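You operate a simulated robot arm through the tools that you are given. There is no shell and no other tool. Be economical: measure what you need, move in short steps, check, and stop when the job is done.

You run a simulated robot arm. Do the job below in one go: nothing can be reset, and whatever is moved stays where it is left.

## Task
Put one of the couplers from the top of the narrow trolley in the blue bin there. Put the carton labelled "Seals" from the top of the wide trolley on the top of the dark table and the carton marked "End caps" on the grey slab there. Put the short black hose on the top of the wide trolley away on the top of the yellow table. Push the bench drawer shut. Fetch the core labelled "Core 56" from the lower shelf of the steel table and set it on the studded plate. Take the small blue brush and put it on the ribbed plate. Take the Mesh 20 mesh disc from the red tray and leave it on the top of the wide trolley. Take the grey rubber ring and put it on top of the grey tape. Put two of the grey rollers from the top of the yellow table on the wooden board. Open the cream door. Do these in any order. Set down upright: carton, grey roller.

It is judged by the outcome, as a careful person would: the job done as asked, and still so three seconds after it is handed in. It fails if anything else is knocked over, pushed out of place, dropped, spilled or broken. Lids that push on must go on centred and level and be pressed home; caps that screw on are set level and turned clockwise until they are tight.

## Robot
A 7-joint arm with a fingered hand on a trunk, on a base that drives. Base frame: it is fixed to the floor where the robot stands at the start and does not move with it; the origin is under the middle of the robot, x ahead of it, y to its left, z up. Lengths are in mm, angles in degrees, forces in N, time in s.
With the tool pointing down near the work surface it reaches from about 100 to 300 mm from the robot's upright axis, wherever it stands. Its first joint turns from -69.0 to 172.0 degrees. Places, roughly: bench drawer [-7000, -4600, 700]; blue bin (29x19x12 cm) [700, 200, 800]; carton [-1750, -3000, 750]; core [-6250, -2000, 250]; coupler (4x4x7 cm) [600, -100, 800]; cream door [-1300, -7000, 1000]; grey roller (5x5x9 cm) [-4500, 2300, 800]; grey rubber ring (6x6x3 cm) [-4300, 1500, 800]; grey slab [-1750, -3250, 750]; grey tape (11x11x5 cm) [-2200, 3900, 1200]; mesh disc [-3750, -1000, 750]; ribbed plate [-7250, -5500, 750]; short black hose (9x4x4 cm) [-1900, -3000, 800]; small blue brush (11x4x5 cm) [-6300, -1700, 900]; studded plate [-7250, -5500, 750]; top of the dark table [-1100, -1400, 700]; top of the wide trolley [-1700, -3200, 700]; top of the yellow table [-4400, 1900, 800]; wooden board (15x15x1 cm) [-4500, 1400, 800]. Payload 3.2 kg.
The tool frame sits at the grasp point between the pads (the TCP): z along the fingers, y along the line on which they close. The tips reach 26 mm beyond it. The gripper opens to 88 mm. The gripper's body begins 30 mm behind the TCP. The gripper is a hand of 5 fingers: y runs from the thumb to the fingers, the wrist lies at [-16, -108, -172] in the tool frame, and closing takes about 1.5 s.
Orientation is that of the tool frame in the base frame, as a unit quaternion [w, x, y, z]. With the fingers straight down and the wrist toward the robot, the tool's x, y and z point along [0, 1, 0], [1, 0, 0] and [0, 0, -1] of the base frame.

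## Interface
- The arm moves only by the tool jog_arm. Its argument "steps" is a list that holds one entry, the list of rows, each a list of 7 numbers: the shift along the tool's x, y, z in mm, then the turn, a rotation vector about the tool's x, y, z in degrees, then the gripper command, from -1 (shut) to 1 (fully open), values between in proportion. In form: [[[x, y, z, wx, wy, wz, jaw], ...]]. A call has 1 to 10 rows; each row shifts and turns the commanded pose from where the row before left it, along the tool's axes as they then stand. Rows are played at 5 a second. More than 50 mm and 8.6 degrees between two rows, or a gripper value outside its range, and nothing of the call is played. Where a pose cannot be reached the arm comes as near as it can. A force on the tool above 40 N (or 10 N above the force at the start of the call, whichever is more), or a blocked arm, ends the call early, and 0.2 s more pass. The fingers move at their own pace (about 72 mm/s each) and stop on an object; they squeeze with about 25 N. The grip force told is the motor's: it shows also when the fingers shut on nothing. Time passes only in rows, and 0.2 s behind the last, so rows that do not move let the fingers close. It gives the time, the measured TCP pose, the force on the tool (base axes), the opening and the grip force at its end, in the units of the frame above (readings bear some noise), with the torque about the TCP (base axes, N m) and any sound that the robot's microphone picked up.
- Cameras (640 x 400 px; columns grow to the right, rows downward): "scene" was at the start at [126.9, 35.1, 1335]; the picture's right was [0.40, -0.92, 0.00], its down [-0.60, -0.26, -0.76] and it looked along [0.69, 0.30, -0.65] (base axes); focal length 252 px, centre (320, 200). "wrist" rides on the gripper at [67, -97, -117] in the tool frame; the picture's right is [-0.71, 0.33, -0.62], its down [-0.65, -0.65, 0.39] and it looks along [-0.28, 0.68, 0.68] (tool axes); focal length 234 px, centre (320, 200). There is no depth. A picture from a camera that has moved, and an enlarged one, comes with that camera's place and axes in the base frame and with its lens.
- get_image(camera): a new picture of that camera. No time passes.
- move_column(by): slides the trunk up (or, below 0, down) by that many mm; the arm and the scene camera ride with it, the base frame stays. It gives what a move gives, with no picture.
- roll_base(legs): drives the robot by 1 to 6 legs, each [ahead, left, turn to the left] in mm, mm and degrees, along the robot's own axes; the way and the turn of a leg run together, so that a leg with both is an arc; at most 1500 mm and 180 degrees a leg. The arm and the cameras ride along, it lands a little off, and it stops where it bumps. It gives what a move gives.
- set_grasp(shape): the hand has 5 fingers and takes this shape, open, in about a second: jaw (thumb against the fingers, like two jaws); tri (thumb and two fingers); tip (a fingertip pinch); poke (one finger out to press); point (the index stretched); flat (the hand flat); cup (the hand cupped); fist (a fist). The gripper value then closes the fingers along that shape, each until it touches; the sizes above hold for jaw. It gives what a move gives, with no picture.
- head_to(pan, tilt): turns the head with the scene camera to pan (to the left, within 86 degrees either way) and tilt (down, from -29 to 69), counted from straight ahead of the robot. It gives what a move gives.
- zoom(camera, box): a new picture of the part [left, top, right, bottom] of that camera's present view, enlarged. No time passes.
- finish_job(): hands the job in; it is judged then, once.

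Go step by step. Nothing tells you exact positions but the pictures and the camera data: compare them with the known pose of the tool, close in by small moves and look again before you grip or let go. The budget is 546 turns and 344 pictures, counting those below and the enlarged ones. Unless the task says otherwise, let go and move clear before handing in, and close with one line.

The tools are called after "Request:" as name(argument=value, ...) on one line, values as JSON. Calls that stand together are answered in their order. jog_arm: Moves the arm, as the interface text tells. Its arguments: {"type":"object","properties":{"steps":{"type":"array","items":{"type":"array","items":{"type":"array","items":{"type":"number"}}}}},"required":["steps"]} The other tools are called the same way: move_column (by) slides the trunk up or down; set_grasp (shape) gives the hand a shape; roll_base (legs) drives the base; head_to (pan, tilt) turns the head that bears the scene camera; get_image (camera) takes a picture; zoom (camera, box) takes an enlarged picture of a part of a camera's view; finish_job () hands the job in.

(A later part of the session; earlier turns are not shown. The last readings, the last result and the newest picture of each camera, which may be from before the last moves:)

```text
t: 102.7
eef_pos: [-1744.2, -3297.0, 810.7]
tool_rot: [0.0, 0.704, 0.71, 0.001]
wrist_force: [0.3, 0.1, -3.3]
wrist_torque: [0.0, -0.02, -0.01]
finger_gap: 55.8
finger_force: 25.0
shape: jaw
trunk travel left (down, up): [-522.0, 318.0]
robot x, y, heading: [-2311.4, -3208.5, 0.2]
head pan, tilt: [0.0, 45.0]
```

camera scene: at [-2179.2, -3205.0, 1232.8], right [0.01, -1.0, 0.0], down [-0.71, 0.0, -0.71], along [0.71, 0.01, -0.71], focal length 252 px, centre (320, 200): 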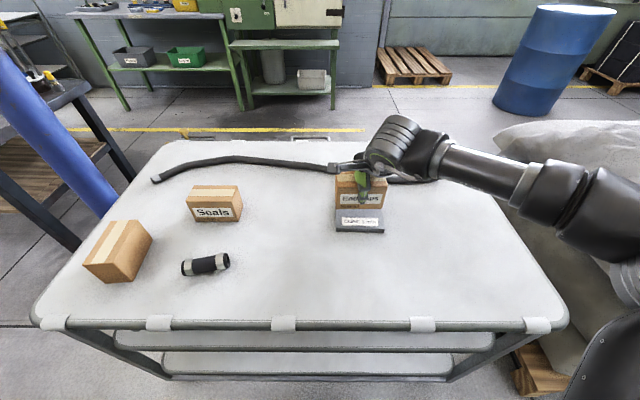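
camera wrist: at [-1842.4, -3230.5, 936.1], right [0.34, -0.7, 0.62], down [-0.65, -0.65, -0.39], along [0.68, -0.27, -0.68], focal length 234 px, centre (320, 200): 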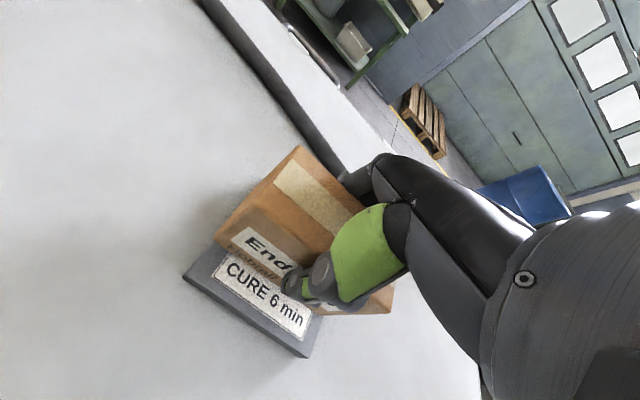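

Request:
jog_arm(steps=[[[0, 0, 2, 0, 0, 0, -1], [0, 0, 2, 0, 0, 0, -1]]])

Request:
get_image(camera="scene")

```text
t: 103.2
eef_pos: [-1744.4, -3295.4, 809.2]
tool_rot: [0.001, 0.705, 0.71, 0.001]
wrist_force: [0.5, -1.0, 1.8]
wrist_torque: [0.05, 0.13, 0.01]
finger_gap: 55.7
finger_force: 25.2
shape: jaw
trunk travel left (down, up): [-522.0, 318.0]
robot x, y, heading: [-2311.0, -3204.3, 0.6]
head pan, tilt: [0.0, 45.0]
```

```text
307 pictures are left
camera scene: at [-2180.4, -3203.9, 1201.1], right [0.01, -1.0, 0.0], down [-0.71, 0.0, -0.71], along [0.71, 0.0, -0.71], focal length 252 px, centre (320, 200)
```

scene: 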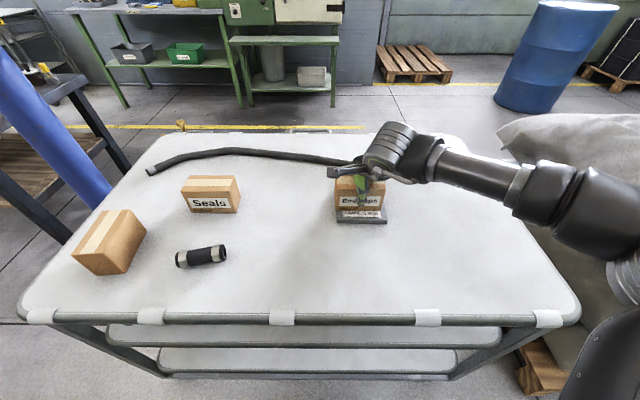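

Contact reached. Release and raise.

Request:
jog_arm(steps=[[[0, 0, 1, 0, 0, 0, -0.2], [0, 0, 0, 0, 0, 0, 0.3], [0, 0, 0, 0, 0, 0, 0.7], [0, 0, 0, 0, 0, 0, 1], [0, 0, 0, 0, 0, 0, 1]]])

Request:
move_column(by=100)

Request:
get_image(camera="wrist")

```text
t: 104.5
eef_pos: [-1743.9, -3295.3, 807.5]
tool_rot: [0.0, 0.704, 0.71, 0.0]
wrist_force: [4.2, -1.2, 3.9]
wrist_torque: [-0.01, -0.02, 0.08]
finger_gap: 88.2
finger_force: 0.0
shape: jaw
trunk travel left (down, up): [-522.0, 318.0]
robot x, y, heading: [-2312.3, -3207.6, 0.1]
head pan, tilt: [0.0, 45.0]
```

```text
t: 105.8
eef_pos: [-1744.6, -3296.5, 905.9]
tool_rot: [-0.001, 0.705, 0.71, 0.0]
wrist_force: [0.2, 0.0, -0.6]
wrist_torque: [0.01, -0.02, 0.02]
finger_gap: 88.1
finger_force: 0.0
shape: jaw
trunk travel left (down, up): [-622.0, 218.0]
robot x, y, heading: [-2308.9, -3206.3, 0.2]
head pan, tilt: [0.0, 45.0]
```

```text
306 pictures are left
camera wrist: at [-1842.5, -3230.2, 1023.4], right [0.34, -0.71, 0.62], down [-0.65, -0.65, -0.39], along [0.68, -0.27, -0.68], focal length 234 px, centre (320, 200)
```

wrist: 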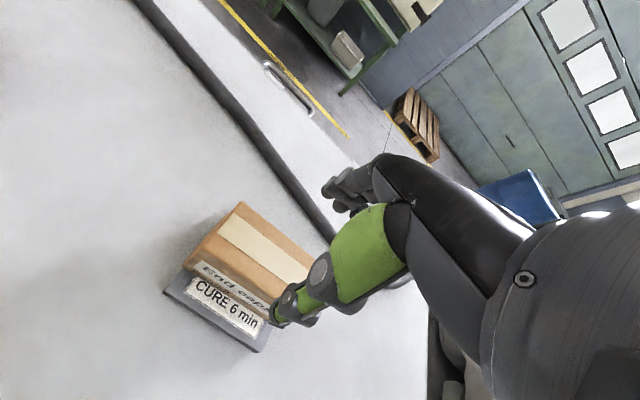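

End caps carton sits on the slab. Next, Seals at ≈[-1743,-2940]: I strafe the base left and position above it.

Request:
roll_base(legs=[[0, 255, 0]])

Request:
jog_arm(steps=[[[34, 1, 0, 0, 0, 0, 1], [34, 0, 0, 0, 0, 0, 1], [33, 0, 0, 0, 0, 0, 1]]])

Request:
get_image(camera="wrist")

Request:
get_image(camera="scene")

```text
t: 107.6
eef_pos: [-1745.9, -3041.4, 908.0]
tool_rot: [0.001, 0.705, 0.709, 0.0]
wrist_force: [-0.7, 0.6, -0.4]
wrist_torque: [0.0, 0.02, 0.0]
finger_gap: 87.8
finger_force: 0.1
shape: jaw
trunk travel left (down, up): [-622.0, 218.0]
robot x, y, heading: [-2313.7, -2953.4, 0.1]
head pan, tilt: [0.0, 45.0]
```

```text
t: 108.4
eef_pos: [-1747.1, -2942.2, 905.7]
tool_rot: [0.0, 0.705, 0.709, -0.001]
wrist_force: [-0.4, 0.3, 0.3]
wrist_torque: [0.0, 0.0, -0.01]
finger_gap: 88.1
finger_force: 0.0
shape: jaw
trunk travel left (down, up): [-622.0, 218.0]
robot x, y, heading: [-2314.8, -2953.6, 0.4]
head pan, tilt: [0.0, 45.0]
```

```text
305 pictures are left
camera wrist: at [-1845.4, -2876.5, 1022.1], right [0.34, -0.7, 0.62], down [-0.65, -0.65, -0.39], along [0.68, -0.28, -0.68], focal length 234 px, centre (320, 200)
```

wrist: 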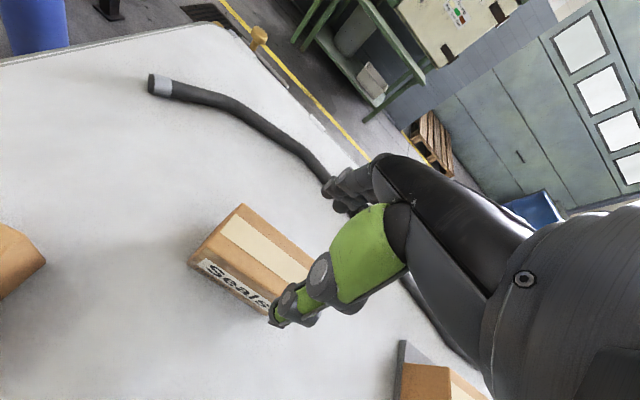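

```text
304 pictures are left
camera scene: at [-2181.3, -2948.9, 1300.9], right [0.0, -1.0, 0.0], down [-0.71, 0.0, -0.71], along [0.71, 0.0, -0.71], focal length 252 px, centre (320, 200)
```

scene: 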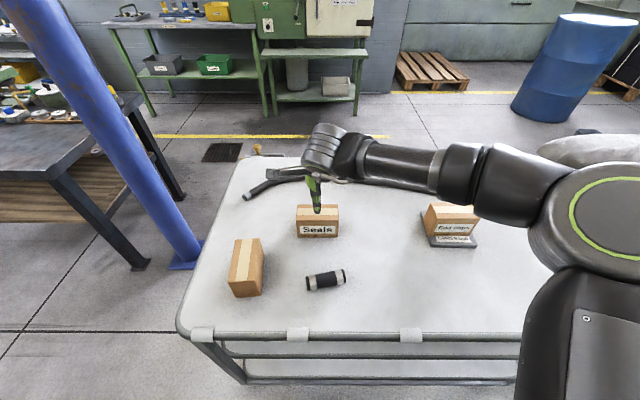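

Aligned with Seals to within a few mm; lower and grip.

Request:
jog_arm(steps=[[[-2, 4, 0, 0, 0, 0, 1]]])

Request:
move_column(by=-65)

Request:
get_image(camera="wrist")

Request:
move_column(by=-46)

Request:
jog_arm(steps=[[[0, 0, 0, 0, 0, 0, -1], [0, 0, 0, 0, 0, 0, -1], [0, 0, 0, 0, 0, 0, -1], [0, 0, 0, 0, 0, 0, -1], [0, 0, 0, 0, 0, 0, -1], [0, 0, 0, 0, 0, 0, -1]]])

Request:
move_column(by=120)

Request:
get_image(camera="wrist")

```text
t: 108.8
eef_pos: [-1741.9, -2944.8, 907.3]
tool_rot: [0.001, 0.706, 0.709, 0.0]
wrist_force: [0.6, 0.4, -0.4]
wrist_torque: [0.02, 0.01, 0.0]
finger_gap: 88.2
finger_force: 0.0
shape: jaw
trunk travel left (down, up): [-622.0, 218.0]
robot x, y, heading: [-2312.2, -2953.6, 0.2]
head pan, tilt: [0.0, 45.0]
```

```text
t: 109.9
eef_pos: [-1742.7, -2945.8, 841.2]
tool_rot: [0.0, 0.705, 0.709, 0.0]
wrist_force: [0.2, -0.5, 0.7]
wrist_torque: [0.04, 0.04, 0.0]
finger_gap: 87.7
finger_force: 0.0
shape: jaw
trunk travel left (down, up): [-557.0, 283.0]
robot x, y, heading: [-2312.9, -2953.8, 0.1]
head pan, tilt: [0.0, 45.0]
```

```text
303 pictures are left
camera wrist: at [-1840.9, -2879.6, 957.8], right [0.34, -0.71, 0.62], down [-0.65, -0.65, -0.39], along [0.68, -0.28, -0.68], focal length 234 px, centre (320, 200)
```

wrist: 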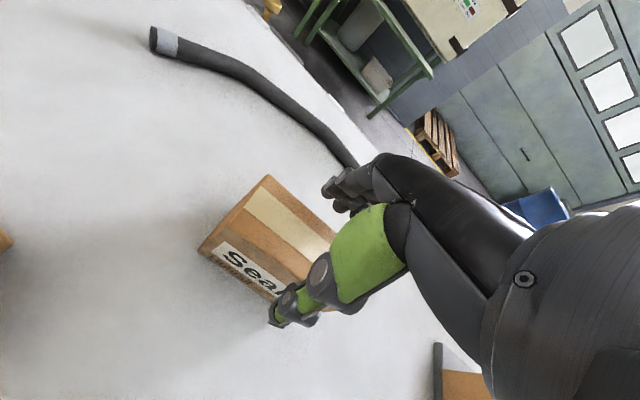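

```text
t: 110.7
eef_pos: [-1742.2, -2945.2, 796.2]
tool_rot: [0.0, 0.705, 0.709, 0.0]
wrist_force: [4.6, -0.1, 4.1]
wrist_torque: [0.0, -0.05, 0.04]
finger_gap: 88.1
finger_force: 0.1
shape: jaw
trunk travel left (down, up): [-511.0, 329.0]
robot x, y, heading: [-2312.9, -2951.3, -0.2]
head pan, tilt: [0.0, 45.0]
```

```text
t: 112.1
eef_pos: [-1742.4, -2945.9, 796.5]
tool_rot: [-0.001, 0.705, 0.71, 0.001]
wrist_force: [6.2, -1.0, 13.6]
wrist_torque: [0.04, 0.09, -0.01]
finger_gap: 57.7
finger_force: 25.1
shape: jaw
trunk travel left (down, up): [-511.0, 329.0]
robot x, y, heading: [-2315.6, -2949.8, 0.3]
head pan, tilt: [0.0, 45.0]
```

```text
t: 113.6
eef_pos: [-1741.1, -2946.0, 913.2]
tool_rot: [-0.001, 0.706, 0.708, 0.0]
wrist_force: [0.3, 0.0, -2.4]
wrist_torque: [-0.02, 0.01, -0.04]
finger_gap: 55.3
finger_force: 24.9
shape: jaw
trunk travel left (down, up): [-631.0, 209.0]
robot x, y, heading: [-2309.0, -2953.7, 0.1]
head pan, tilt: [0.0, 45.0]
```

```text
302 pictures are left
camera wrist: at [-1840.1, -2879.8, 1031.2], right [0.34, -0.71, 0.62], down [-0.65, -0.65, -0.39], along [0.68, -0.28, -0.68], focal length 234 px, centre (320, 200)
```

wrist: 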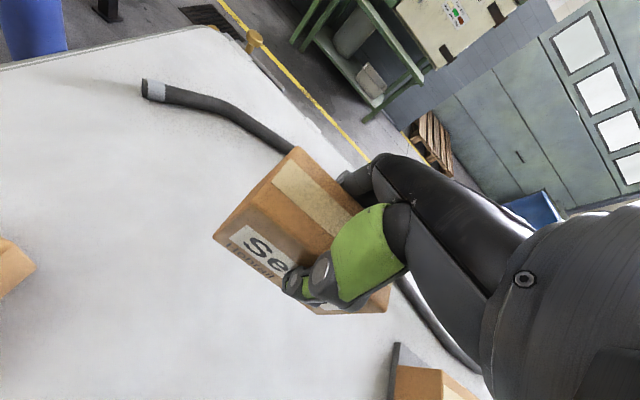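

Seals held. I retract and go to the west side of the dark table.

Request:
jog_arm(steps=[[[0, -47, 0, 0, 0, 0, -1], [0, -47, 0, 0, 0, 0, -1], [0, -47, 0, 0, 0, 0, -1], [0, -47, 0, 0, 0, 0, -1], [0, -47, 0, 0, 0, 0, -1], [0, -47, 0, 0, 0, 0, -1]]])

Request:
roll_base(legs=[[0, 1450, 0], [350, 0, 0]])

Request:
get_image(camera="scene")

Request:
get_image(camera="wrist")

```text
t: 115.0
eef_pos: [-2010.2, -2921.9, 929.2]
tool_rot: [0.002, 0.706, 0.708, -0.001]
wrist_force: [-0.2, -0.1, -3.7]
wrist_torque: [-0.04, -0.02, -0.02]
finger_gap: 55.3
finger_force: 25.1
shape: jaw
out of reach, approached as far as the arm can: row 6
trunk travel left (down, up): [-631.0, 209.0]
robot x, y, heading: [-2311.3, -2953.2, 0.2]
head pan, tilt: [0.0, 45.0]
```

```text
t: 123.9
eef_pos: [-1655.3, -1526.6, 927.8]
tool_rot: [0.0, 0.71, 0.704, -0.001]
wrist_force: [1.3, 1.1, -4.0]
wrist_torque: [0.0, 0.01, 0.03]
finger_gap: 55.2
finger_force: 25.4
shape: jaw
trunk travel left (down, up): [-631.0, 209.0]
robot x, y, heading: [-1961.5, -1553.3, -0.6]
head pan, tilt: [0.0, 45.0]
```

```text
301 pictures are left
camera scene: at [-1829.5, -1551.8, 1309.8], right [-0.01, -1.0, 0.0], down [-0.71, 0.01, -0.71], along [0.71, -0.01, -0.71], focal length 252 px, centre (320, 200)
```

scene: 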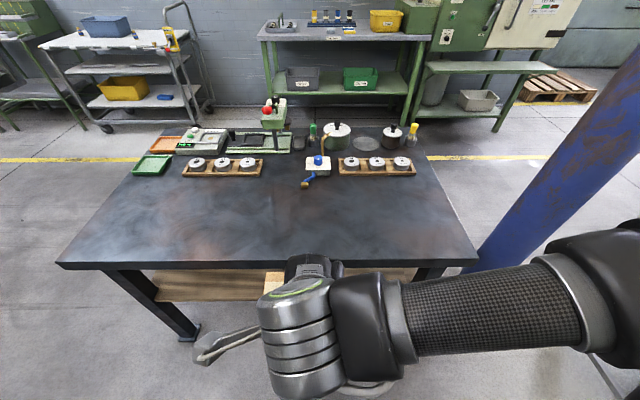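

```text
300 pictures are left
camera wrist: at [-1752.9, -1460.3, 1044.7], right [0.33, -0.71, 0.62], down [-0.66, -0.64, -0.39], along [0.68, -0.29, -0.68], focal length 234 px, centre (320, 200)
```

wrist: 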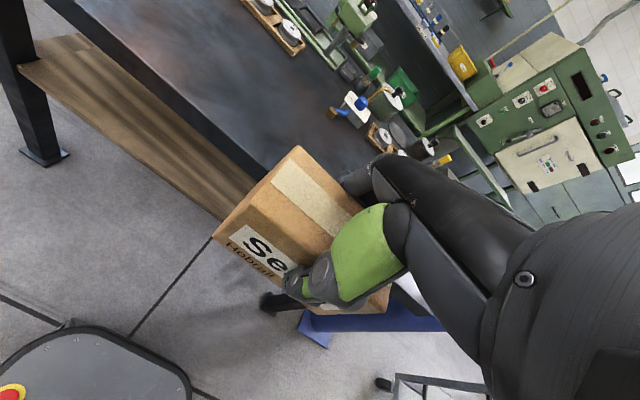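

The west half of the dark table is empty. I drive a bit closer and extend the carton over it.

Request:
roll_base(legs=[[165, 0, 0.5]])

Request:
jog_arm(steps=[[[10, 45, 0, 0, 0, 0, -1], [10, 45, 0, 0, 0, 0, -1], [10, 45, 0, 0, 0, 0, -1], [10, 40, 0, 0, 0, 0, -1]]])

Request:
get_image(camera="scene")

Request:
get_image(camera="wrist")

```text
t: 125.3
eef_pos: [-1489.8, -1526.1, 928.0]
tool_rot: [-0.001, 0.708, 0.706, -0.001]
wrist_force: [-0.2, 0.8, -3.3]
wrist_torque: [-0.03, 0.01, -0.01]
finger_gap: 55.1
finger_force: 25.4
shape: jaw
trunk travel left (down, up): [-631.0, 209.0]
robot x, y, heading: [-1795.7, -1551.2, -0.3]
head pan, tilt: [0.0, 45.0]
```

```text
t: 126.3
eef_pos: [-1314.1, -1487.9, 927.7]
tool_rot: [0.0, 0.708, 0.706, -0.002]
wrist_force: [0.2, 0.1, -3.6]
wrist_torque: [0.02, 0.01, 0.01]
finger_gap: 55.1
finger_force: 24.6
shape: jaw
trunk travel left (down, up): [-631.0, 209.0]
robot x, y, heading: [-1799.1, -1552.9, -0.2]
head pan, tilt: [0.0, 45.0]
```

```text
299 pictures are left
camera scene: at [-1662.9, -1551.7, 1309.7], right [0.0, -1.0, 0.0], down [-0.71, 0.0, -0.71], along [0.71, 0.0, -0.71], focal length 252 px, centre (320, 200)
```

scene: 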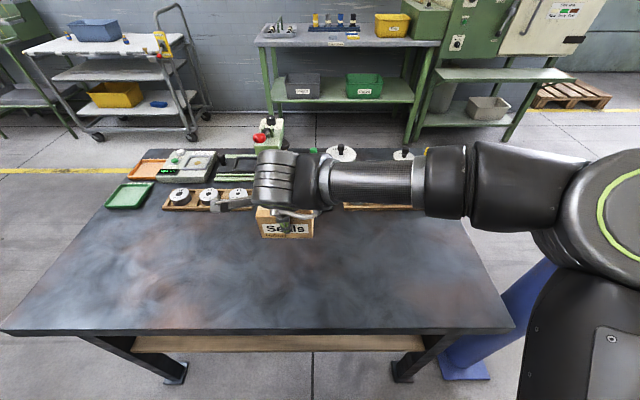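

```text
298 pictures are left
camera wrist: at [-1410.8, -1421.4, 1043.2], right [0.33, -0.71, 0.62], down [-0.66, -0.65, -0.39], along [0.68, -0.28, -0.68], focal length 234 px, centre (320, 200)
```

wrist: 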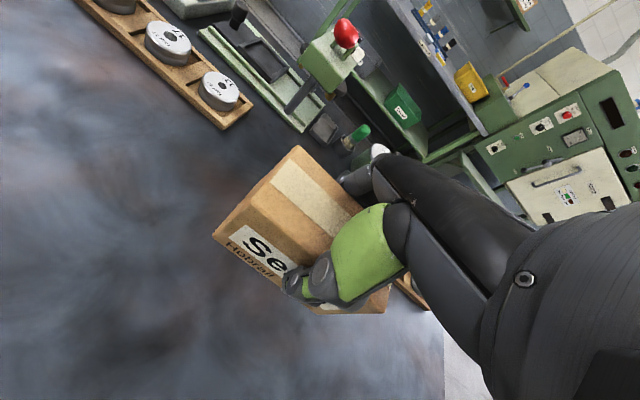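

Clear spot; back 20 mm and lower.

Request:
jog_arm(steps=[[[0, -20, 0, 0, 0, 0, -1]]])

Request:
move_column(by=-122)

Request:
zoom(camera="scene", box=[200, 120, 400, 270])

```text
t: 126.8
eef_pos: [-1336.0, -1488.5, 927.8]
tool_rot: [0.0, 0.708, 0.706, -0.001]
wrist_force: [0.3, -0.2, -2.8]
wrist_torque: [0.0, 0.01, -0.01]
finger_gap: 54.9
finger_force: 24.9
shape: jaw
trunk travel left (down, up): [-631.0, 209.0]
robot x, y, heading: [-1796.4, -1552.5, -0.2]
head pan, tilt: [0.0, 45.0]
```

```text
t: 128.3
eef_pos: [-1334.3, -1488.4, 804.9]
tool_rot: [0.0, 0.708, 0.706, -0.001]
wrist_force: [-0.8, -0.7, -4.0]
wrist_torque: [-0.02, -0.01, -0.03]
finger_gap: 54.8
finger_force: 25.2
shape: jaw
trunk travel left (down, up): [-509.0, 331.0]
robot x, y, heading: [-1796.0, -1548.7, -0.3]
head pan, tilt: [0.0, 45.0]
```

```text
2.67 times, centred on (300, 195) of scene
camera zoom: at [-1664.5, -1552.1, 1187.9], right [0.0, -1.0, 0.0], down [-0.71, 0.0, -0.71], along [0.71, 0.0, -0.71], focal length 672 px, centre (373, 213)
```

zoom: 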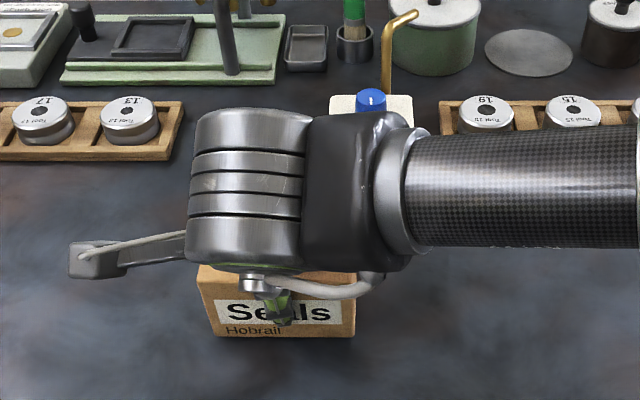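

Request:
jog_arm(steps=[[[0, 0, 4, 0, 0, 0, -1], [0, 0, 4, 0, 0, 0, -1], [0, 0, 3, 0, 0, 0, -1], [0, 0, 2, 0, 0, 0, -1]]])

```text
t: 129.3
eef_pos: [-1334.3, -1488.2, 797.4]
tool_rot: [0.001, 0.709, 0.705, 0.004]
wrist_force: [6.6, -1.0, 27.0]
wrist_torque: [0.01, 0.47, 0.0]
finger_gap: 56.9
finger_force: 25.0
shape: jaw
trunk travel left (down, up): [-509.0, 331.0]
robot x, y, heading: [-1800.2, -1552.4, -0.4]
head pan, tilt: [0.0, 45.0]
```

Contact; ease up and release.

Request:
jog_arm(steps=[[[0, 0, -4, 0, 0, 0, -1], [0, 0, -2, 0, 0, 0, -0.2], [0, 0, 0, 0, 0, 0, 0.3], [0, 0, 0, 0, 0, 0, 0.7], [0, 0, 0, 0, 0, 0, 1], [0, 0, 0, 0, 0, 0, 1]]])

Request:
move_column(by=150)

Request:
get_image(camera="scene")

```text
t: 130.7
eef_pos: [-1336.2, -1490.0, 797.9]
tool_rot: [0.0, 0.708, 0.706, -0.002]
wrist_force: [-0.4, 0.9, 0.1]
wrist_torque: [-0.01, 0.01, 0.01]
finger_gap: 87.7
finger_force: 0.1
shape: jaw
trunk travel left (down, up): [-509.0, 331.0]
robot x, y, heading: [-1795.7, -1553.4, 0.0]
head pan, tilt: [0.0, 45.0]
```

```text
t: 132.4
eef_pos: [-1335.1, -1488.9, 948.7]
tool_rot: [0.0, 0.708, 0.706, 0.0]
wrist_force: [-0.4, 0.6, -0.3]
wrist_torque: [-0.02, -0.02, 0.02]
finger_gap: 87.7
finger_force: 0.1
shape: jaw
trunk travel left (down, up): [-659.0, 181.0]
robot x, y, heading: [-1793.1, -1553.0, -0.2]
head pan, tilt: [0.0, 45.0]
```

```text
296 pictures are left
camera scene: at [-1664.7, -1552.2, 1337.9], right [0.0, -1.0, 0.0], down [-0.71, 0.0, -0.71], along [0.71, 0.0, -0.71], focal length 252 px, centre (320, 200)
```

scene: 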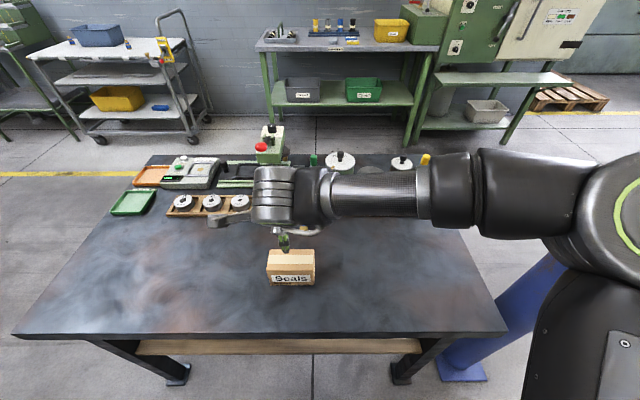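

Seals placed. Next the Mesh 20 disc from the red tray near [-3750,-1000]; I retract, back off and look west.

Request:
jog_arm(steps=[[[25, -43, 0, 0, 0, 0, 1], [25, -43, 0, 0, 0, 0, 1], [25, -43, 0, 0, 0, 0, 1], [25, -43, 0, 0, 0, 0, 1]]])

Request:
roll_base(legs=[[-550, 0, 0], [0, 0, 175]])

Request:
head_to(pan=0, tilt=20)

Request:
get_image(camera="scene")

```text
t: 133.4
eef_pos: [-1508.4, -1387.5, 946.3]
tool_rot: [0.001, 0.709, 0.706, -0.001]
wrist_force: [-1.0, -1.0, 0.4]
wrist_torque: [0.01, -0.02, -0.03]
finger_gap: 87.7
finger_force: 0.2
shape: jaw
trunk travel left (down, up): [-659.0, 181.0]
robot x, y, heading: [-1794.1, -1554.0, -0.4]
head pan, tilt: [0.0, 45.0]
```

```text
t: 143.8
eef_pos: [-2658.5, -1689.6, 946.5]
tool_rot: [0.001, -0.675, 0.738, 0.0]
wrist_force: [-0.1, 0.3, -0.9]
wrist_torque: [0.01, 0.0, 0.0]
finger_gap: 87.8
finger_force: 0.1
shape: jaw
trunk travel left (down, up): [-659.0, 181.0]
robot x, y, heading: [-2357.5, -1555.7, 174.8]
head pan, tilt: [0.0, 45.0]
```

```text
t: 144.7
eef_pos: [-2658.8, -1690.1, 946.9]
tool_rot: [0.002, -0.675, 0.738, 0.0]
wrist_force: [-0.9, 0.5, -0.1]
wrist_torque: [-0.03, -0.02, 0.0]
finger_gap: 88.0
finger_force: 0.0
shape: jaw
trunk travel left (down, up): [-659.0, 181.0]
robot x, y, heading: [-2355.7, -1553.0, 174.6]
head pan, tilt: [0.0, 20.0]
```

```text
295 pictures are left
camera scene: at [-2499.8, -1536.7, 1376.5], right [0.09, 1.0, 0.0], down [0.34, -0.03, -0.94], along [-0.94, 0.08, -0.34], focal length 252 px, centre (320, 200)
```

scene: 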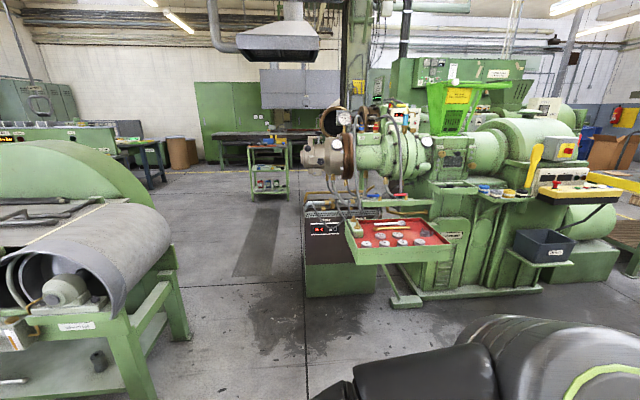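

Request:
zoom(camera="scene", box=[330, 190, 470, 290])

```text
4.00 times, centred on (400, 240) of scene
camera zoom: at [-2499.8, -1536.7, 1376.5], right [0.09, 1.0, 0.0], down [0.34, -0.03, -0.94], along [-0.94, 0.08, -0.34], focal length 1008 px, centre (0, 40)
```

zoom: 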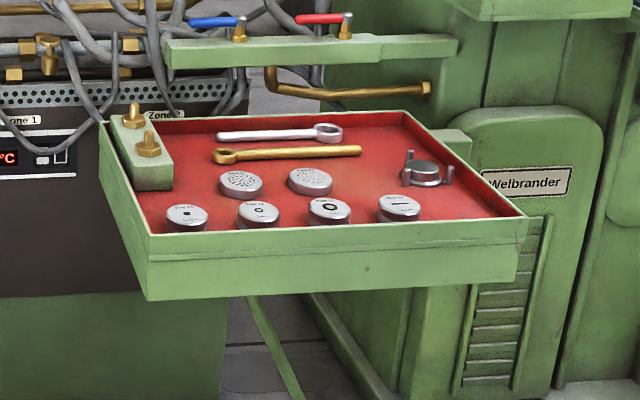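

The red tray spans x≈-3490..-3830, y≈-1280..-800, with two mesh discs in the back row. I drive up to it.

Request:
roll_base(legs=[[0, 0, 5.3], [0, -550, 0], [750, 0, 0]])

Request:
head_to(pan=15, tilt=45)

Request:
get_image(camera="scene")

Request:
get_image(camera="wrist")

```text
t: 152.0
eef_pos: [-3381.5, -1170.0, 945.7]
tool_rot: [-0.002, 0.711, -0.703, 0.0]
wrist_force: [0.2, 0.5, -0.9]
wrist_torque: [-0.03, 0.0, -0.01]
finger_gap: 87.7
finger_force: 0.0
shape: jaw
trunk travel left (down, up): [-659.0, 181.0]
robot x, y, heading: [-3094.4, -1004.1, -179.3]
head pan, tilt: [0.0, 20.0]
```

```text
t: 152.9
eef_pos: [-3381.8, -1168.9, 945.8]
tool_rot: [-0.001, 0.711, -0.703, 0.001]
wrist_force: [-0.8, 0.4, 0.1]
wrist_torque: [0.03, 0.0, 0.01]
finger_gap: 87.6
finger_force: 0.1
shape: jaw
trunk travel left (down, up): [-659.0, 181.0]
robot x, y, heading: [-3091.6, -1001.0, -179.3]
head pan, tilt: [15.0, 45.0]
```

```text
293 pictures are left
camera scene: at [-3223.5, -1022.3, 1338.0], right [-0.27, 0.96, 0.0], down [0.68, 0.19, -0.71], along [-0.68, -0.19, -0.71], focal length 252 px, centre (320, 200)
```

scene: 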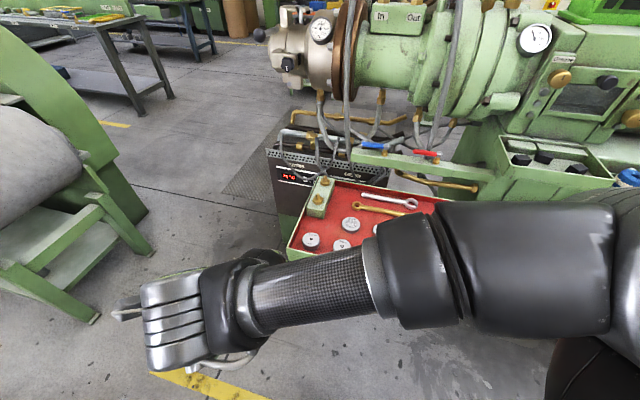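

```text
292 pictures are left
camera wrist: at [-3284.0, -1236.0, 1062.5], right [-0.34, 0.7, 0.62], down [0.65, 0.66, -0.39], along [-0.68, 0.27, -0.68], focal length 234 px, centre (320, 200)
```

wrist: 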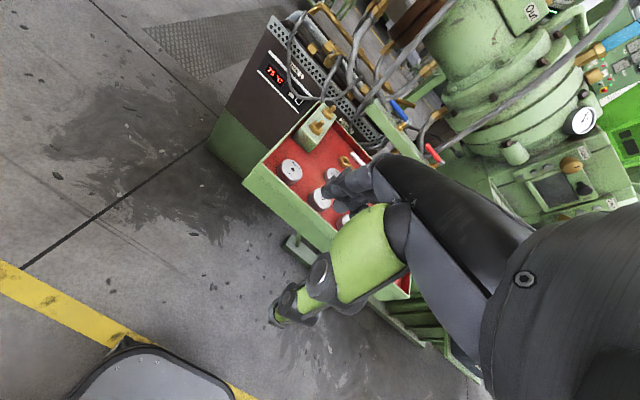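

Request:
zoom(camera="scene", box=[280, 170, 440, 270])

```text
4.00 times, centred on (360, 220) of scene
camera zoom: at [-3223.5, -1022.3, 1338.0], right [-0.27, 0.96, 0.0], down [0.68, 0.19, -0.71], along [-0.68, -0.19, -0.71], focal length 1008 px, centre (160, 120)
```

zoom: 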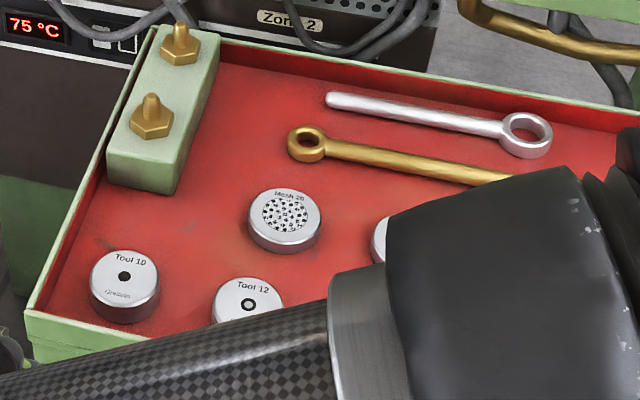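

Mesh 20 is the left disc; triangulating gives ≈[-3767,-1067] with its top near z 690. I move closer and over it.

Request:
roll_base(legs=[[185, 0, -0.7]])

Request:
jog_arm(steps=[[[-25, 40, 0, 0, 0, 0, 1], [-25, 40, 0, 0, 0, 0, 1], [-25, 40, 0, 0, 0, 0, 1], [-25, 40, 0, 0, 0, 0, 1]]])

Request:
get_image(camera="scene")

Request:
get_image(camera="wrist")

```text
t: 154.4
eef_pos: [-3568.2, -1167.4, 946.2]
tool_rot: [-0.002, 0.707, -0.707, 0.0]
wrist_force: [0.2, -0.3, -0.1]
wrist_torque: [0.02, -0.02, 0.03]
finger_gap: 87.9
finger_force: 0.0
shape: jaw
trunk travel left (down, up): [-659.0, 181.0]
robot x, y, heading: [-3279.7, -1002.0, 179.9]
head pan, tilt: [15.0, 45.0]
```

```text
t: 155.4
eef_pos: [-3729.2, -1066.4, 946.1]
tool_rot: [-0.001, 0.708, -0.707, 0.0]
wrist_force: [-0.8, 0.5, -0.2]
wrist_torque: [0.03, -0.03, 0.0]
finger_gap: 87.9
finger_force: 0.1
shape: jaw
trunk travel left (down, up): [-659.0, 181.0]
robot x, y, heading: [-3276.7, -1003.8, 179.8]
head pan, tilt: [15.0, 45.0]
```

```text
290 pictures are left
camera scene: at [-3409.0, -1020.8, 1337.9], right [-0.26, 0.97, 0.0], down [0.68, 0.18, -0.71], along [-0.68, -0.18, -0.71], focal length 252 px, centre (320, 200)
```

scene: 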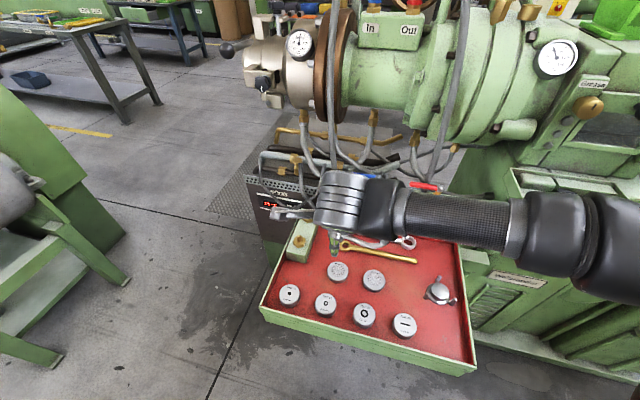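

```text
289 pictures are left
camera wrist: at [-3632.6, -1132.9, 1061.9], right [-0.33, 0.71, 0.62], down [0.65, 0.65, -0.39], along [-0.68, 0.28, -0.68], focal length 234 px, centre (320, 200)
```

wrist: 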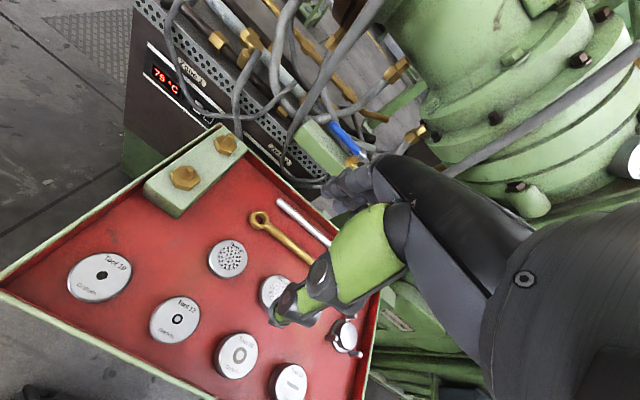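

Mesh 20 at ≈[-3777,-1070], about 60 mm across, top z≈685. Centring and descending in stages with a partial opening.

Request:
jog_arm(steps=[[[2, 24, 0, 0, 0, 0, 0.75], [2, 24, 0, 0, 0, 0, 0.75]]])

Request:
move_column(by=-170)

Request:
get_image(camera="wrist")

Request:
get_image(camera="scene")

```text
t: 156.0
eef_pos: [-3775.2, -1071.2, 945.1]
tool_rot: [0.0, 0.708, -0.706, 0.001]
wrist_force: [-0.1, 0.6, -1.2]
wrist_torque: [-0.02, 0.0, 0.01]
finger_gap: 77.3
finger_force: 0.1
shape: jaw
trunk travel left (down, up): [-659.0, 181.0]
robot x, y, heading: [-3280.3, -1000.8, 180.0]
head pan, tilt: [15.0, 45.0]
```

```text
t: 157.9
eef_pos: [-3774.0, -1071.5, 776.0]
tool_rot: [0.001, -0.707, 0.707, 0.0]
wrist_force: [0.2, -0.1, -0.1]
wrist_torque: [0.0, 0.0, -0.01]
finger_gap: 77.4
finger_force: 0.0
shape: jaw
trunk travel left (down, up): [-489.0, 351.0]
robot x, y, heading: [-3279.3, -1003.8, 179.9]
head pan, tilt: [15.0, 45.0]
```

```text
288 pictures are left
camera wrist: at [-3678.3, -1138.9, 892.2], right [-0.33, 0.71, 0.62], down [0.65, 0.65, -0.39], along [-0.68, 0.28, -0.68], focal length 234 px, centre (320, 200)
```

wrist: 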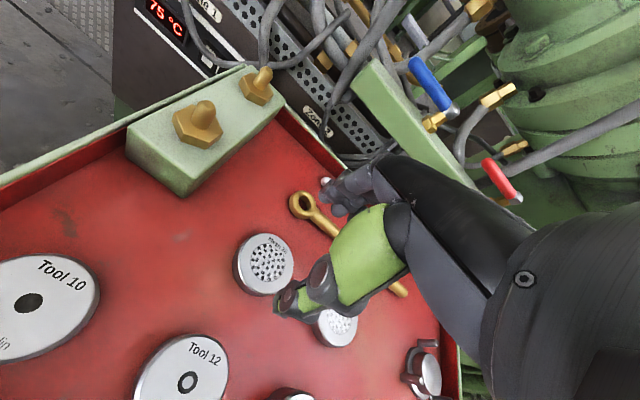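

```text
287 pictures are left
camera scene: at [-3407.9, -1021.9, 1168.0], right [-0.26, 0.97, 0.0], down [0.68, 0.18, -0.71], along [-0.68, -0.18, -0.71], focal length 252 px, centre (320, 200)
```

scene: 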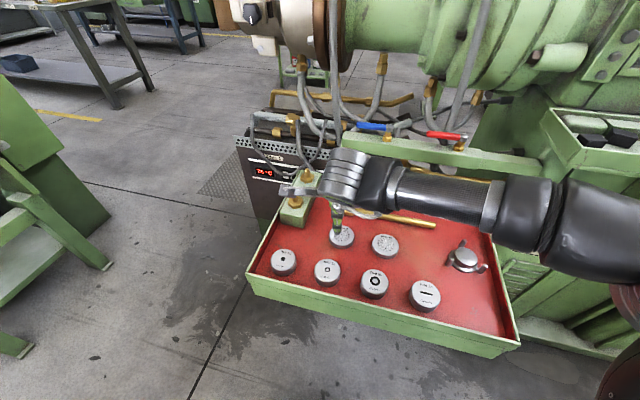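

Still aligned. Lower further.

Request:
jog_arm(steps=[[[0, 3, 0, 0, 0, 0, 0.75]]])

Request:
move_column(by=-60)

Request:
get_image(camera="wrist")

```text
t: 158.3
eef_pos: [-3777.2, -1072.1, 775.9]
tool_rot: [-0.001, 0.707, -0.707, 0.0]
wrist_force: [0.0, -0.2, 0.1]
wrist_torque: [0.02, -0.02, 0.0]
finger_gap: 77.4
finger_force: 0.0
shape: jaw
trunk travel left (down, up): [-489.0, 351.0]
robot x, y, heading: [-3277.0, -1001.3, 179.7]
head pan, tilt: [15.0, 45.0]
```

```text
t: 159.3
eef_pos: [-3776.7, -1071.6, 716.6]
tool_rot: [0.002, -0.707, 0.707, -0.001]
wrist_force: [0.2, 0.2, -1.0]
wrist_torque: [0.0, -0.05, 0.01]
finger_gap: 77.2
finger_force: 0.0
shape: jaw
trunk travel left (down, up): [-429.0, 411.0]
robot x, y, heading: [-3279.9, -1003.2, 180.1]
head pan, tilt: [15.0, 45.0]
```

```text
286 pictures are left
camera wrist: at [-3680.8, -1138.7, 831.6], right [-0.33, 0.71, 0.62], down [0.65, 0.65, -0.39], along [-0.68, 0.28, -0.68], focal length 234 px, centre (320, 200)
```

wrist: 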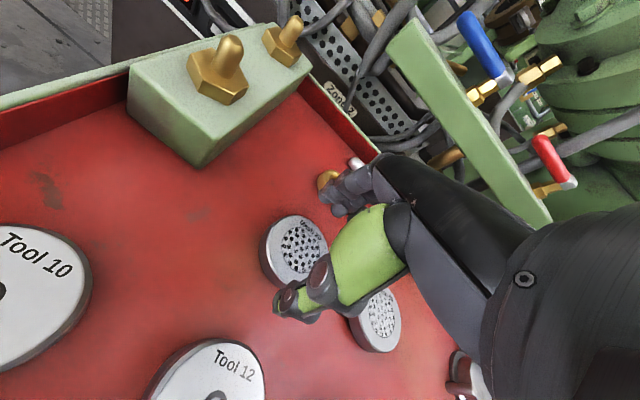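

Request:
jog_arm(steps=[[[0, 0, 7, 0, 0, 0, 0.75], [0, 0, 6, 0, 0, 0, 0.75], [0, 0, 5, 0, 0, 0, 0.75], [0, 0, 5, 0, 0, 0, 0.75]]])

Request:
get_image(camera="wrist")

```text
t: 160.3
eef_pos: [-3777.8, -1071.5, 692.5]
tool_rot: [0.002, -0.707, 0.707, 0.0]
wrist_force: [-0.2, 0.0, 1.0]
wrist_torque: [-0.06, -0.02, -0.01]
finger_gap: 77.6
finger_force: 0.1
shape: jaw
trunk travel left (down, up): [-429.0, 411.0]
robot x, y, heading: [-3279.1, -1000.1, 180.1]
head pan, tilt: [15.0, 45.0]
```

```text
285 pictures are left
camera wrist: at [-3680.9, -1138.8, 808.4], right [-0.33, 0.71, 0.62], down [0.65, 0.65, -0.39], along [-0.68, 0.28, -0.68], focal length 234 px, centre (320, 200)
```

wrist: 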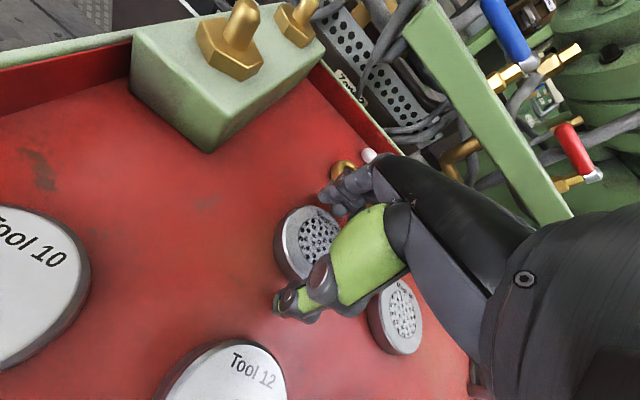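

Request:
jog_arm(steps=[[[0, 0, 2, 0, 0, 0, 0.75], [0, 0, 0, 0, 0, 0, -1], [0, 0, 0, 0, 0, 0, -1], [0, 0, 0, 0, 0, 0, -1], [0, 0, 0, 0, 0, 0, -1], [0, 0, 0, 0, 0, 0, -1]]])

Request:
get_image(camera="wrist")

```text
t: 161.7
eef_pos: [-3779.6, -1071.5, 690.4]
tool_rot: [0.001, -0.707, 0.707, -0.001]
wrist_force: [-0.1, 0.3, -0.8]
wrist_torque: [-0.01, 0.0, -0.05]
finger_gap: 54.5
finger_force: 25.6
shape: jaw
trunk travel left (down, up): [-429.0, 411.0]
robot x, y, heading: [-3281.0, -1001.3, 180.1]
head pan, tilt: [15.0, 45.0]
```

```text
284 pictures are left
camera wrist: at [-3681.4, -1138.6, 806.5], right [-0.33, 0.71, 0.62], down [0.65, 0.65, -0.39], along [-0.68, 0.28, -0.68], focal length 234 px, centre (320, 200)
```

wrist: 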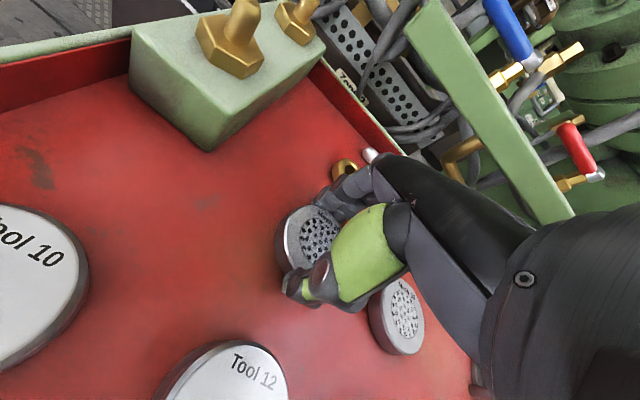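

Gripped (gap 54.5). Lift and check.

Request:
move_column(by=200)

Request:
get_image(camera="wrist")

```text
t: 163.9
eef_pos: [-3778.1, -1070.7, 889.7]
tool_rot: [-0.001, 0.707, -0.707, -0.001]
wrist_force: [0.6, -0.6, -2.9]
wrist_torque: [-0.01, -0.02, -0.03]
finger_gap: 54.8
finger_force: 24.6
shape: jaw
trunk travel left (down, up): [-629.0, 211.0]
robot x, y, heading: [-3276.3, -1002.1, 179.9]
head pan, tilt: [15.0, 45.0]
```

```text
283 pictures are left
camera wrist: at [-3681.7, -1138.5, 1006.4], right [-0.33, 0.71, 0.62], down [0.65, 0.65, -0.39], along [-0.68, 0.28, -0.68], focal length 234 px, centre (320, 200)
```

wrist: 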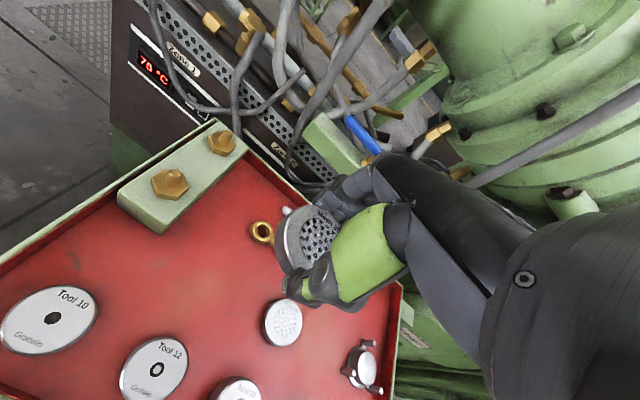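

Disc held. Retract, and carry it to the wide trolley's free west strip.

Request:
jog_arm(steps=[[[20, -42, 0, 0, 0, 0, -1], [20, -42, 0, 0, 0, 0, -1], [20, -42, 0, 0, 0, 0, -1], [20, -42, 0, 0, 0, 0, -1], [20, -42, 0, 0, 0, 0, -1]]])

Request:
roll_base(legs=[[-900, 0, 0], [0, 0, 180], [0, -1100, 0], [0, -1100, 0]])

Request:
head_to(pan=0, tilt=45)

Request:
get_image(camera="scene")

```text
t: 165.1
eef_pos: [-3567.1, -1171.4, 890.0]
tool_rot: [0.0, -0.707, 0.708, 0.0]
wrist_force: [-0.2, 0.1, -2.4]
wrist_torque: [0.0, -0.03, -0.01]
finger_gap: 54.9
finger_force: 24.5
shape: jaw
trunk travel left (down, up): [-629.0, 211.0]
robot x, y, heading: [-3276.8, -1002.8, 180.1]
head pan, tilt: [15.0, 45.0]
```

```text
t: 187.7
eef_pos: [-2013.0, -3017.6, 888.8]
tool_rot: [0.0, 0.694, 0.72, -0.001]
wrist_force: [0.0, 0.4, -2.7]
wrist_torque: [0.02, 0.02, 0.01]
finger_gap: 54.3
finger_force: 24.6
shape: jaw
trunk travel left (down, up): [-629.0, 211.0]
robot x, y, heading: [-2297.9, -3193.9, 2.4]
head pan, tilt: [15.0, 45.0]
```

```text
t: 188.5
eef_pos: [-2014.4, -3017.3, 889.5]
tool_rot: [0.001, 0.693, 0.721, -0.001]
wrist_force: [-0.3, -0.7, -3.2]
wrist_torque: [0.01, 0.02, 0.02]
finger_gap: 54.3
finger_force: 25.1
shape: jaw
trunk travel left (down, up): [-629.0, 211.0]
robot x, y, heading: [-2298.9, -3193.4, 2.2]
head pan, tilt: [0.0, 45.0]
```

```text
282 pictures are left
camera scene: at [-2165.9, -3188.5, 1307.9], right [0.04, -1.0, 0.0], down [-0.71, -0.03, -0.71], along [0.71, 0.03, -0.71], focal length 252 px, centre (320, 200)
```

scene: 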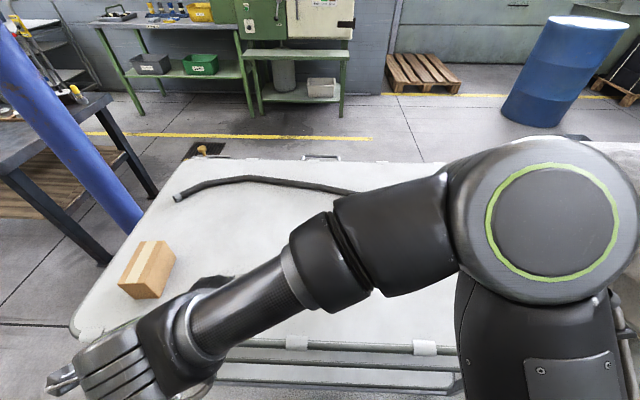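

Request:
jog_arm(steps=[[[-40, 22, 0, 0, 0, 0, -1], [-40, 22, 0, 0, 0, 0, -1], [-40, 22, 0, 0, 0, 0, -1], [-40, 22, 0, 0, 0, 0, -1]]])

Request:
move_column(by=-100)

Request:
get_image(camera="wrist")

Request:
get_image(camera="scene")

```text
t: 189.5
eef_pos: [-1921.4, -3173.9, 888.4]
tool_rot: [-0.001, 0.693, 0.721, -0.001]
wrist_force: [0.0, 0.1, -3.3]
wrist_torque: [0.03, 0.03, 0.03]
finger_gap: 53.9
finger_force: 24.7
shape: jaw
trunk travel left (down, up): [-629.0, 211.0]
robot x, y, heading: [-2297.0, -3193.2, 2.4]
head pan, tilt: [0.0, 45.0]
```

```text
t: 190.8
eef_pos: [-1919.4, -3172.0, 790.5]
tool_rot: [0.0, 0.694, 0.72, 0.0]
wrist_force: [-0.2, -0.3, -1.9]
wrist_torque: [0.01, -0.01, -0.02]
finger_gap: 54.1
finger_force: 25.2
shape: jaw
trunk travel left (down, up): [-529.0, 311.0]
robot x, y, heading: [-2294.0, -3195.1, 2.3]
head pan, tilt: [0.0, 45.0]
```

```text
281 pictures are left
camera wrist: at [-2021.1, -3109.4, 905.5], right [0.36, -0.69, 0.62], down [-0.63, -0.67, -0.39], along [0.69, -0.25, -0.68], focal length 234 px, centre (320, 200)
```

wrist: 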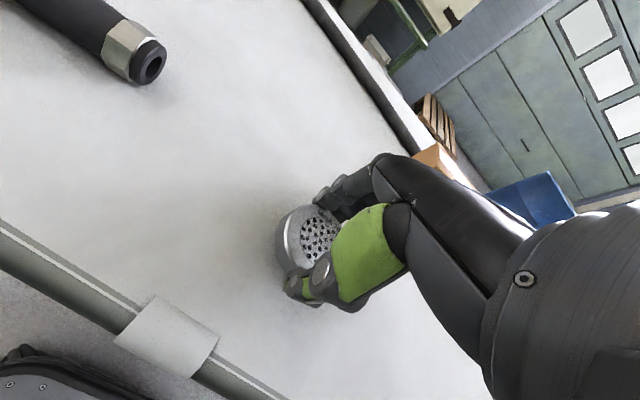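

```text
280 pictures are left
camera scene: at [-2166.0, -3188.7, 1207.9], right [0.04, -1.0, 0.0], down [-0.71, -0.03, -0.71], along [0.71, 0.03, -0.71], focal length 252 px, centre (320, 200)
```

scene: 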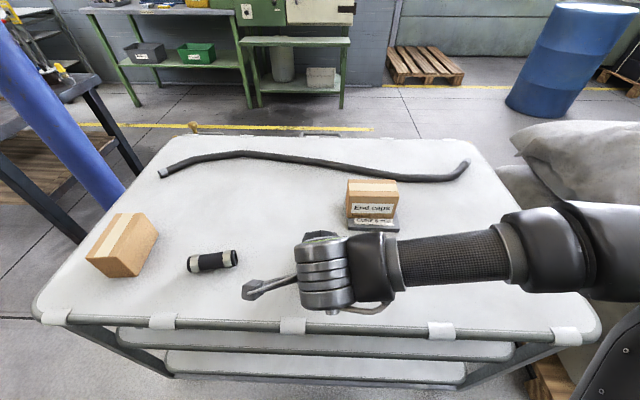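

Lower by small jogs until contact.

Request:
jog_arm(steps=[[[0, 0, 4, 0, 0, 0, -1], [0, 0, 3, 0, 0, 0, -1], [0, 0, 3, 0, 0, 0, -1], [0, 0, 2, 0, 0, 0, -1]]])

```text
t: 191.8
eef_pos: [-1920.4, -3172.9, 776.4]
tool_rot: [0.0, 0.694, 0.72, -0.002]
wrist_force: [-0.4, 0.9, -2.5]
wrist_torque: [0.0, 0.02, -0.01]
finger_gap: 54.1
finger_force: 24.7
shape: jaw
trunk travel left (down, up): [-529.0, 311.0]
robot x, y, heading: [-2294.4, -3193.7, 1.9]
head pan, tilt: [0.0, 45.0]
```

Request:
jog_arm(steps=[[[0, 0, 2, 0, 0, 0, -1], [0, 0, 2, 0, 0, 0, -1], [0, 0, 2, 0, 0, 0, -1]]])

Request:
get_image(camera="wrist")

```text
t: 192.6
eef_pos: [-1920.7, -3173.0, 771.8]
tool_rot: [-0.001, 0.694, 0.72, -0.002]
wrist_force: [0.6, 0.1, -2.8]
wrist_torque: [-0.01, 0.02, -0.01]
finger_gap: 54.3
finger_force: 25.0
shape: jaw
trunk travel left (down, up): [-529.0, 311.0]
robot x, y, heading: [-2297.2, -3198.2, 2.3]
head pan, tilt: [0.0, 45.0]
```

```text
279 pictures are left
camera wrist: at [-2020.6, -3109.3, 887.5], right [0.36, -0.69, 0.62], down [-0.63, -0.67, -0.39], along [0.69, -0.26, -0.68], focal length 234 px, centre (320, 200)
```

wrist: 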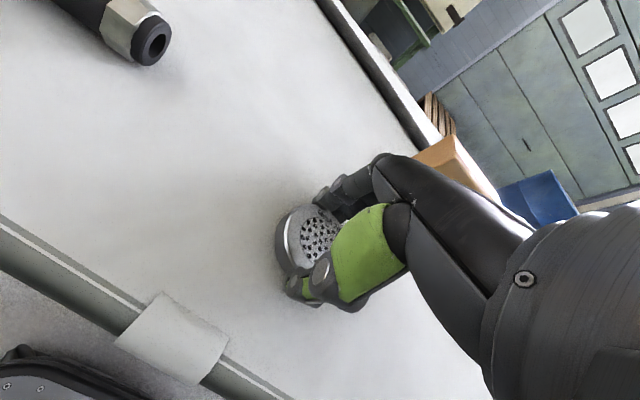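

Request:
jog_arm(steps=[[[0, 0, 2, 0, 0, 0, -1], [0, 0, 2, 0, 0, 0, -1], [0, 0, 2, 0, 0, 0, -1]]])

```text
t: 193.4
eef_pos: [-1920.3, -3172.9, 768.4]
tool_rot: [0.002, 0.694, 0.72, 0.003]
wrist_force: [-1.4, -2.1, 17.6]
wrist_torque: [-0.12, -0.01, -0.04]
finger_gap: 54.4
finger_force: 24.8
shape: jaw
trunk travel left (down, up): [-529.0, 311.0]
robot x, y, heading: [-2302.9, -3199.8, 1.8]
head pan, tilt: [0.0, 45.0]
```

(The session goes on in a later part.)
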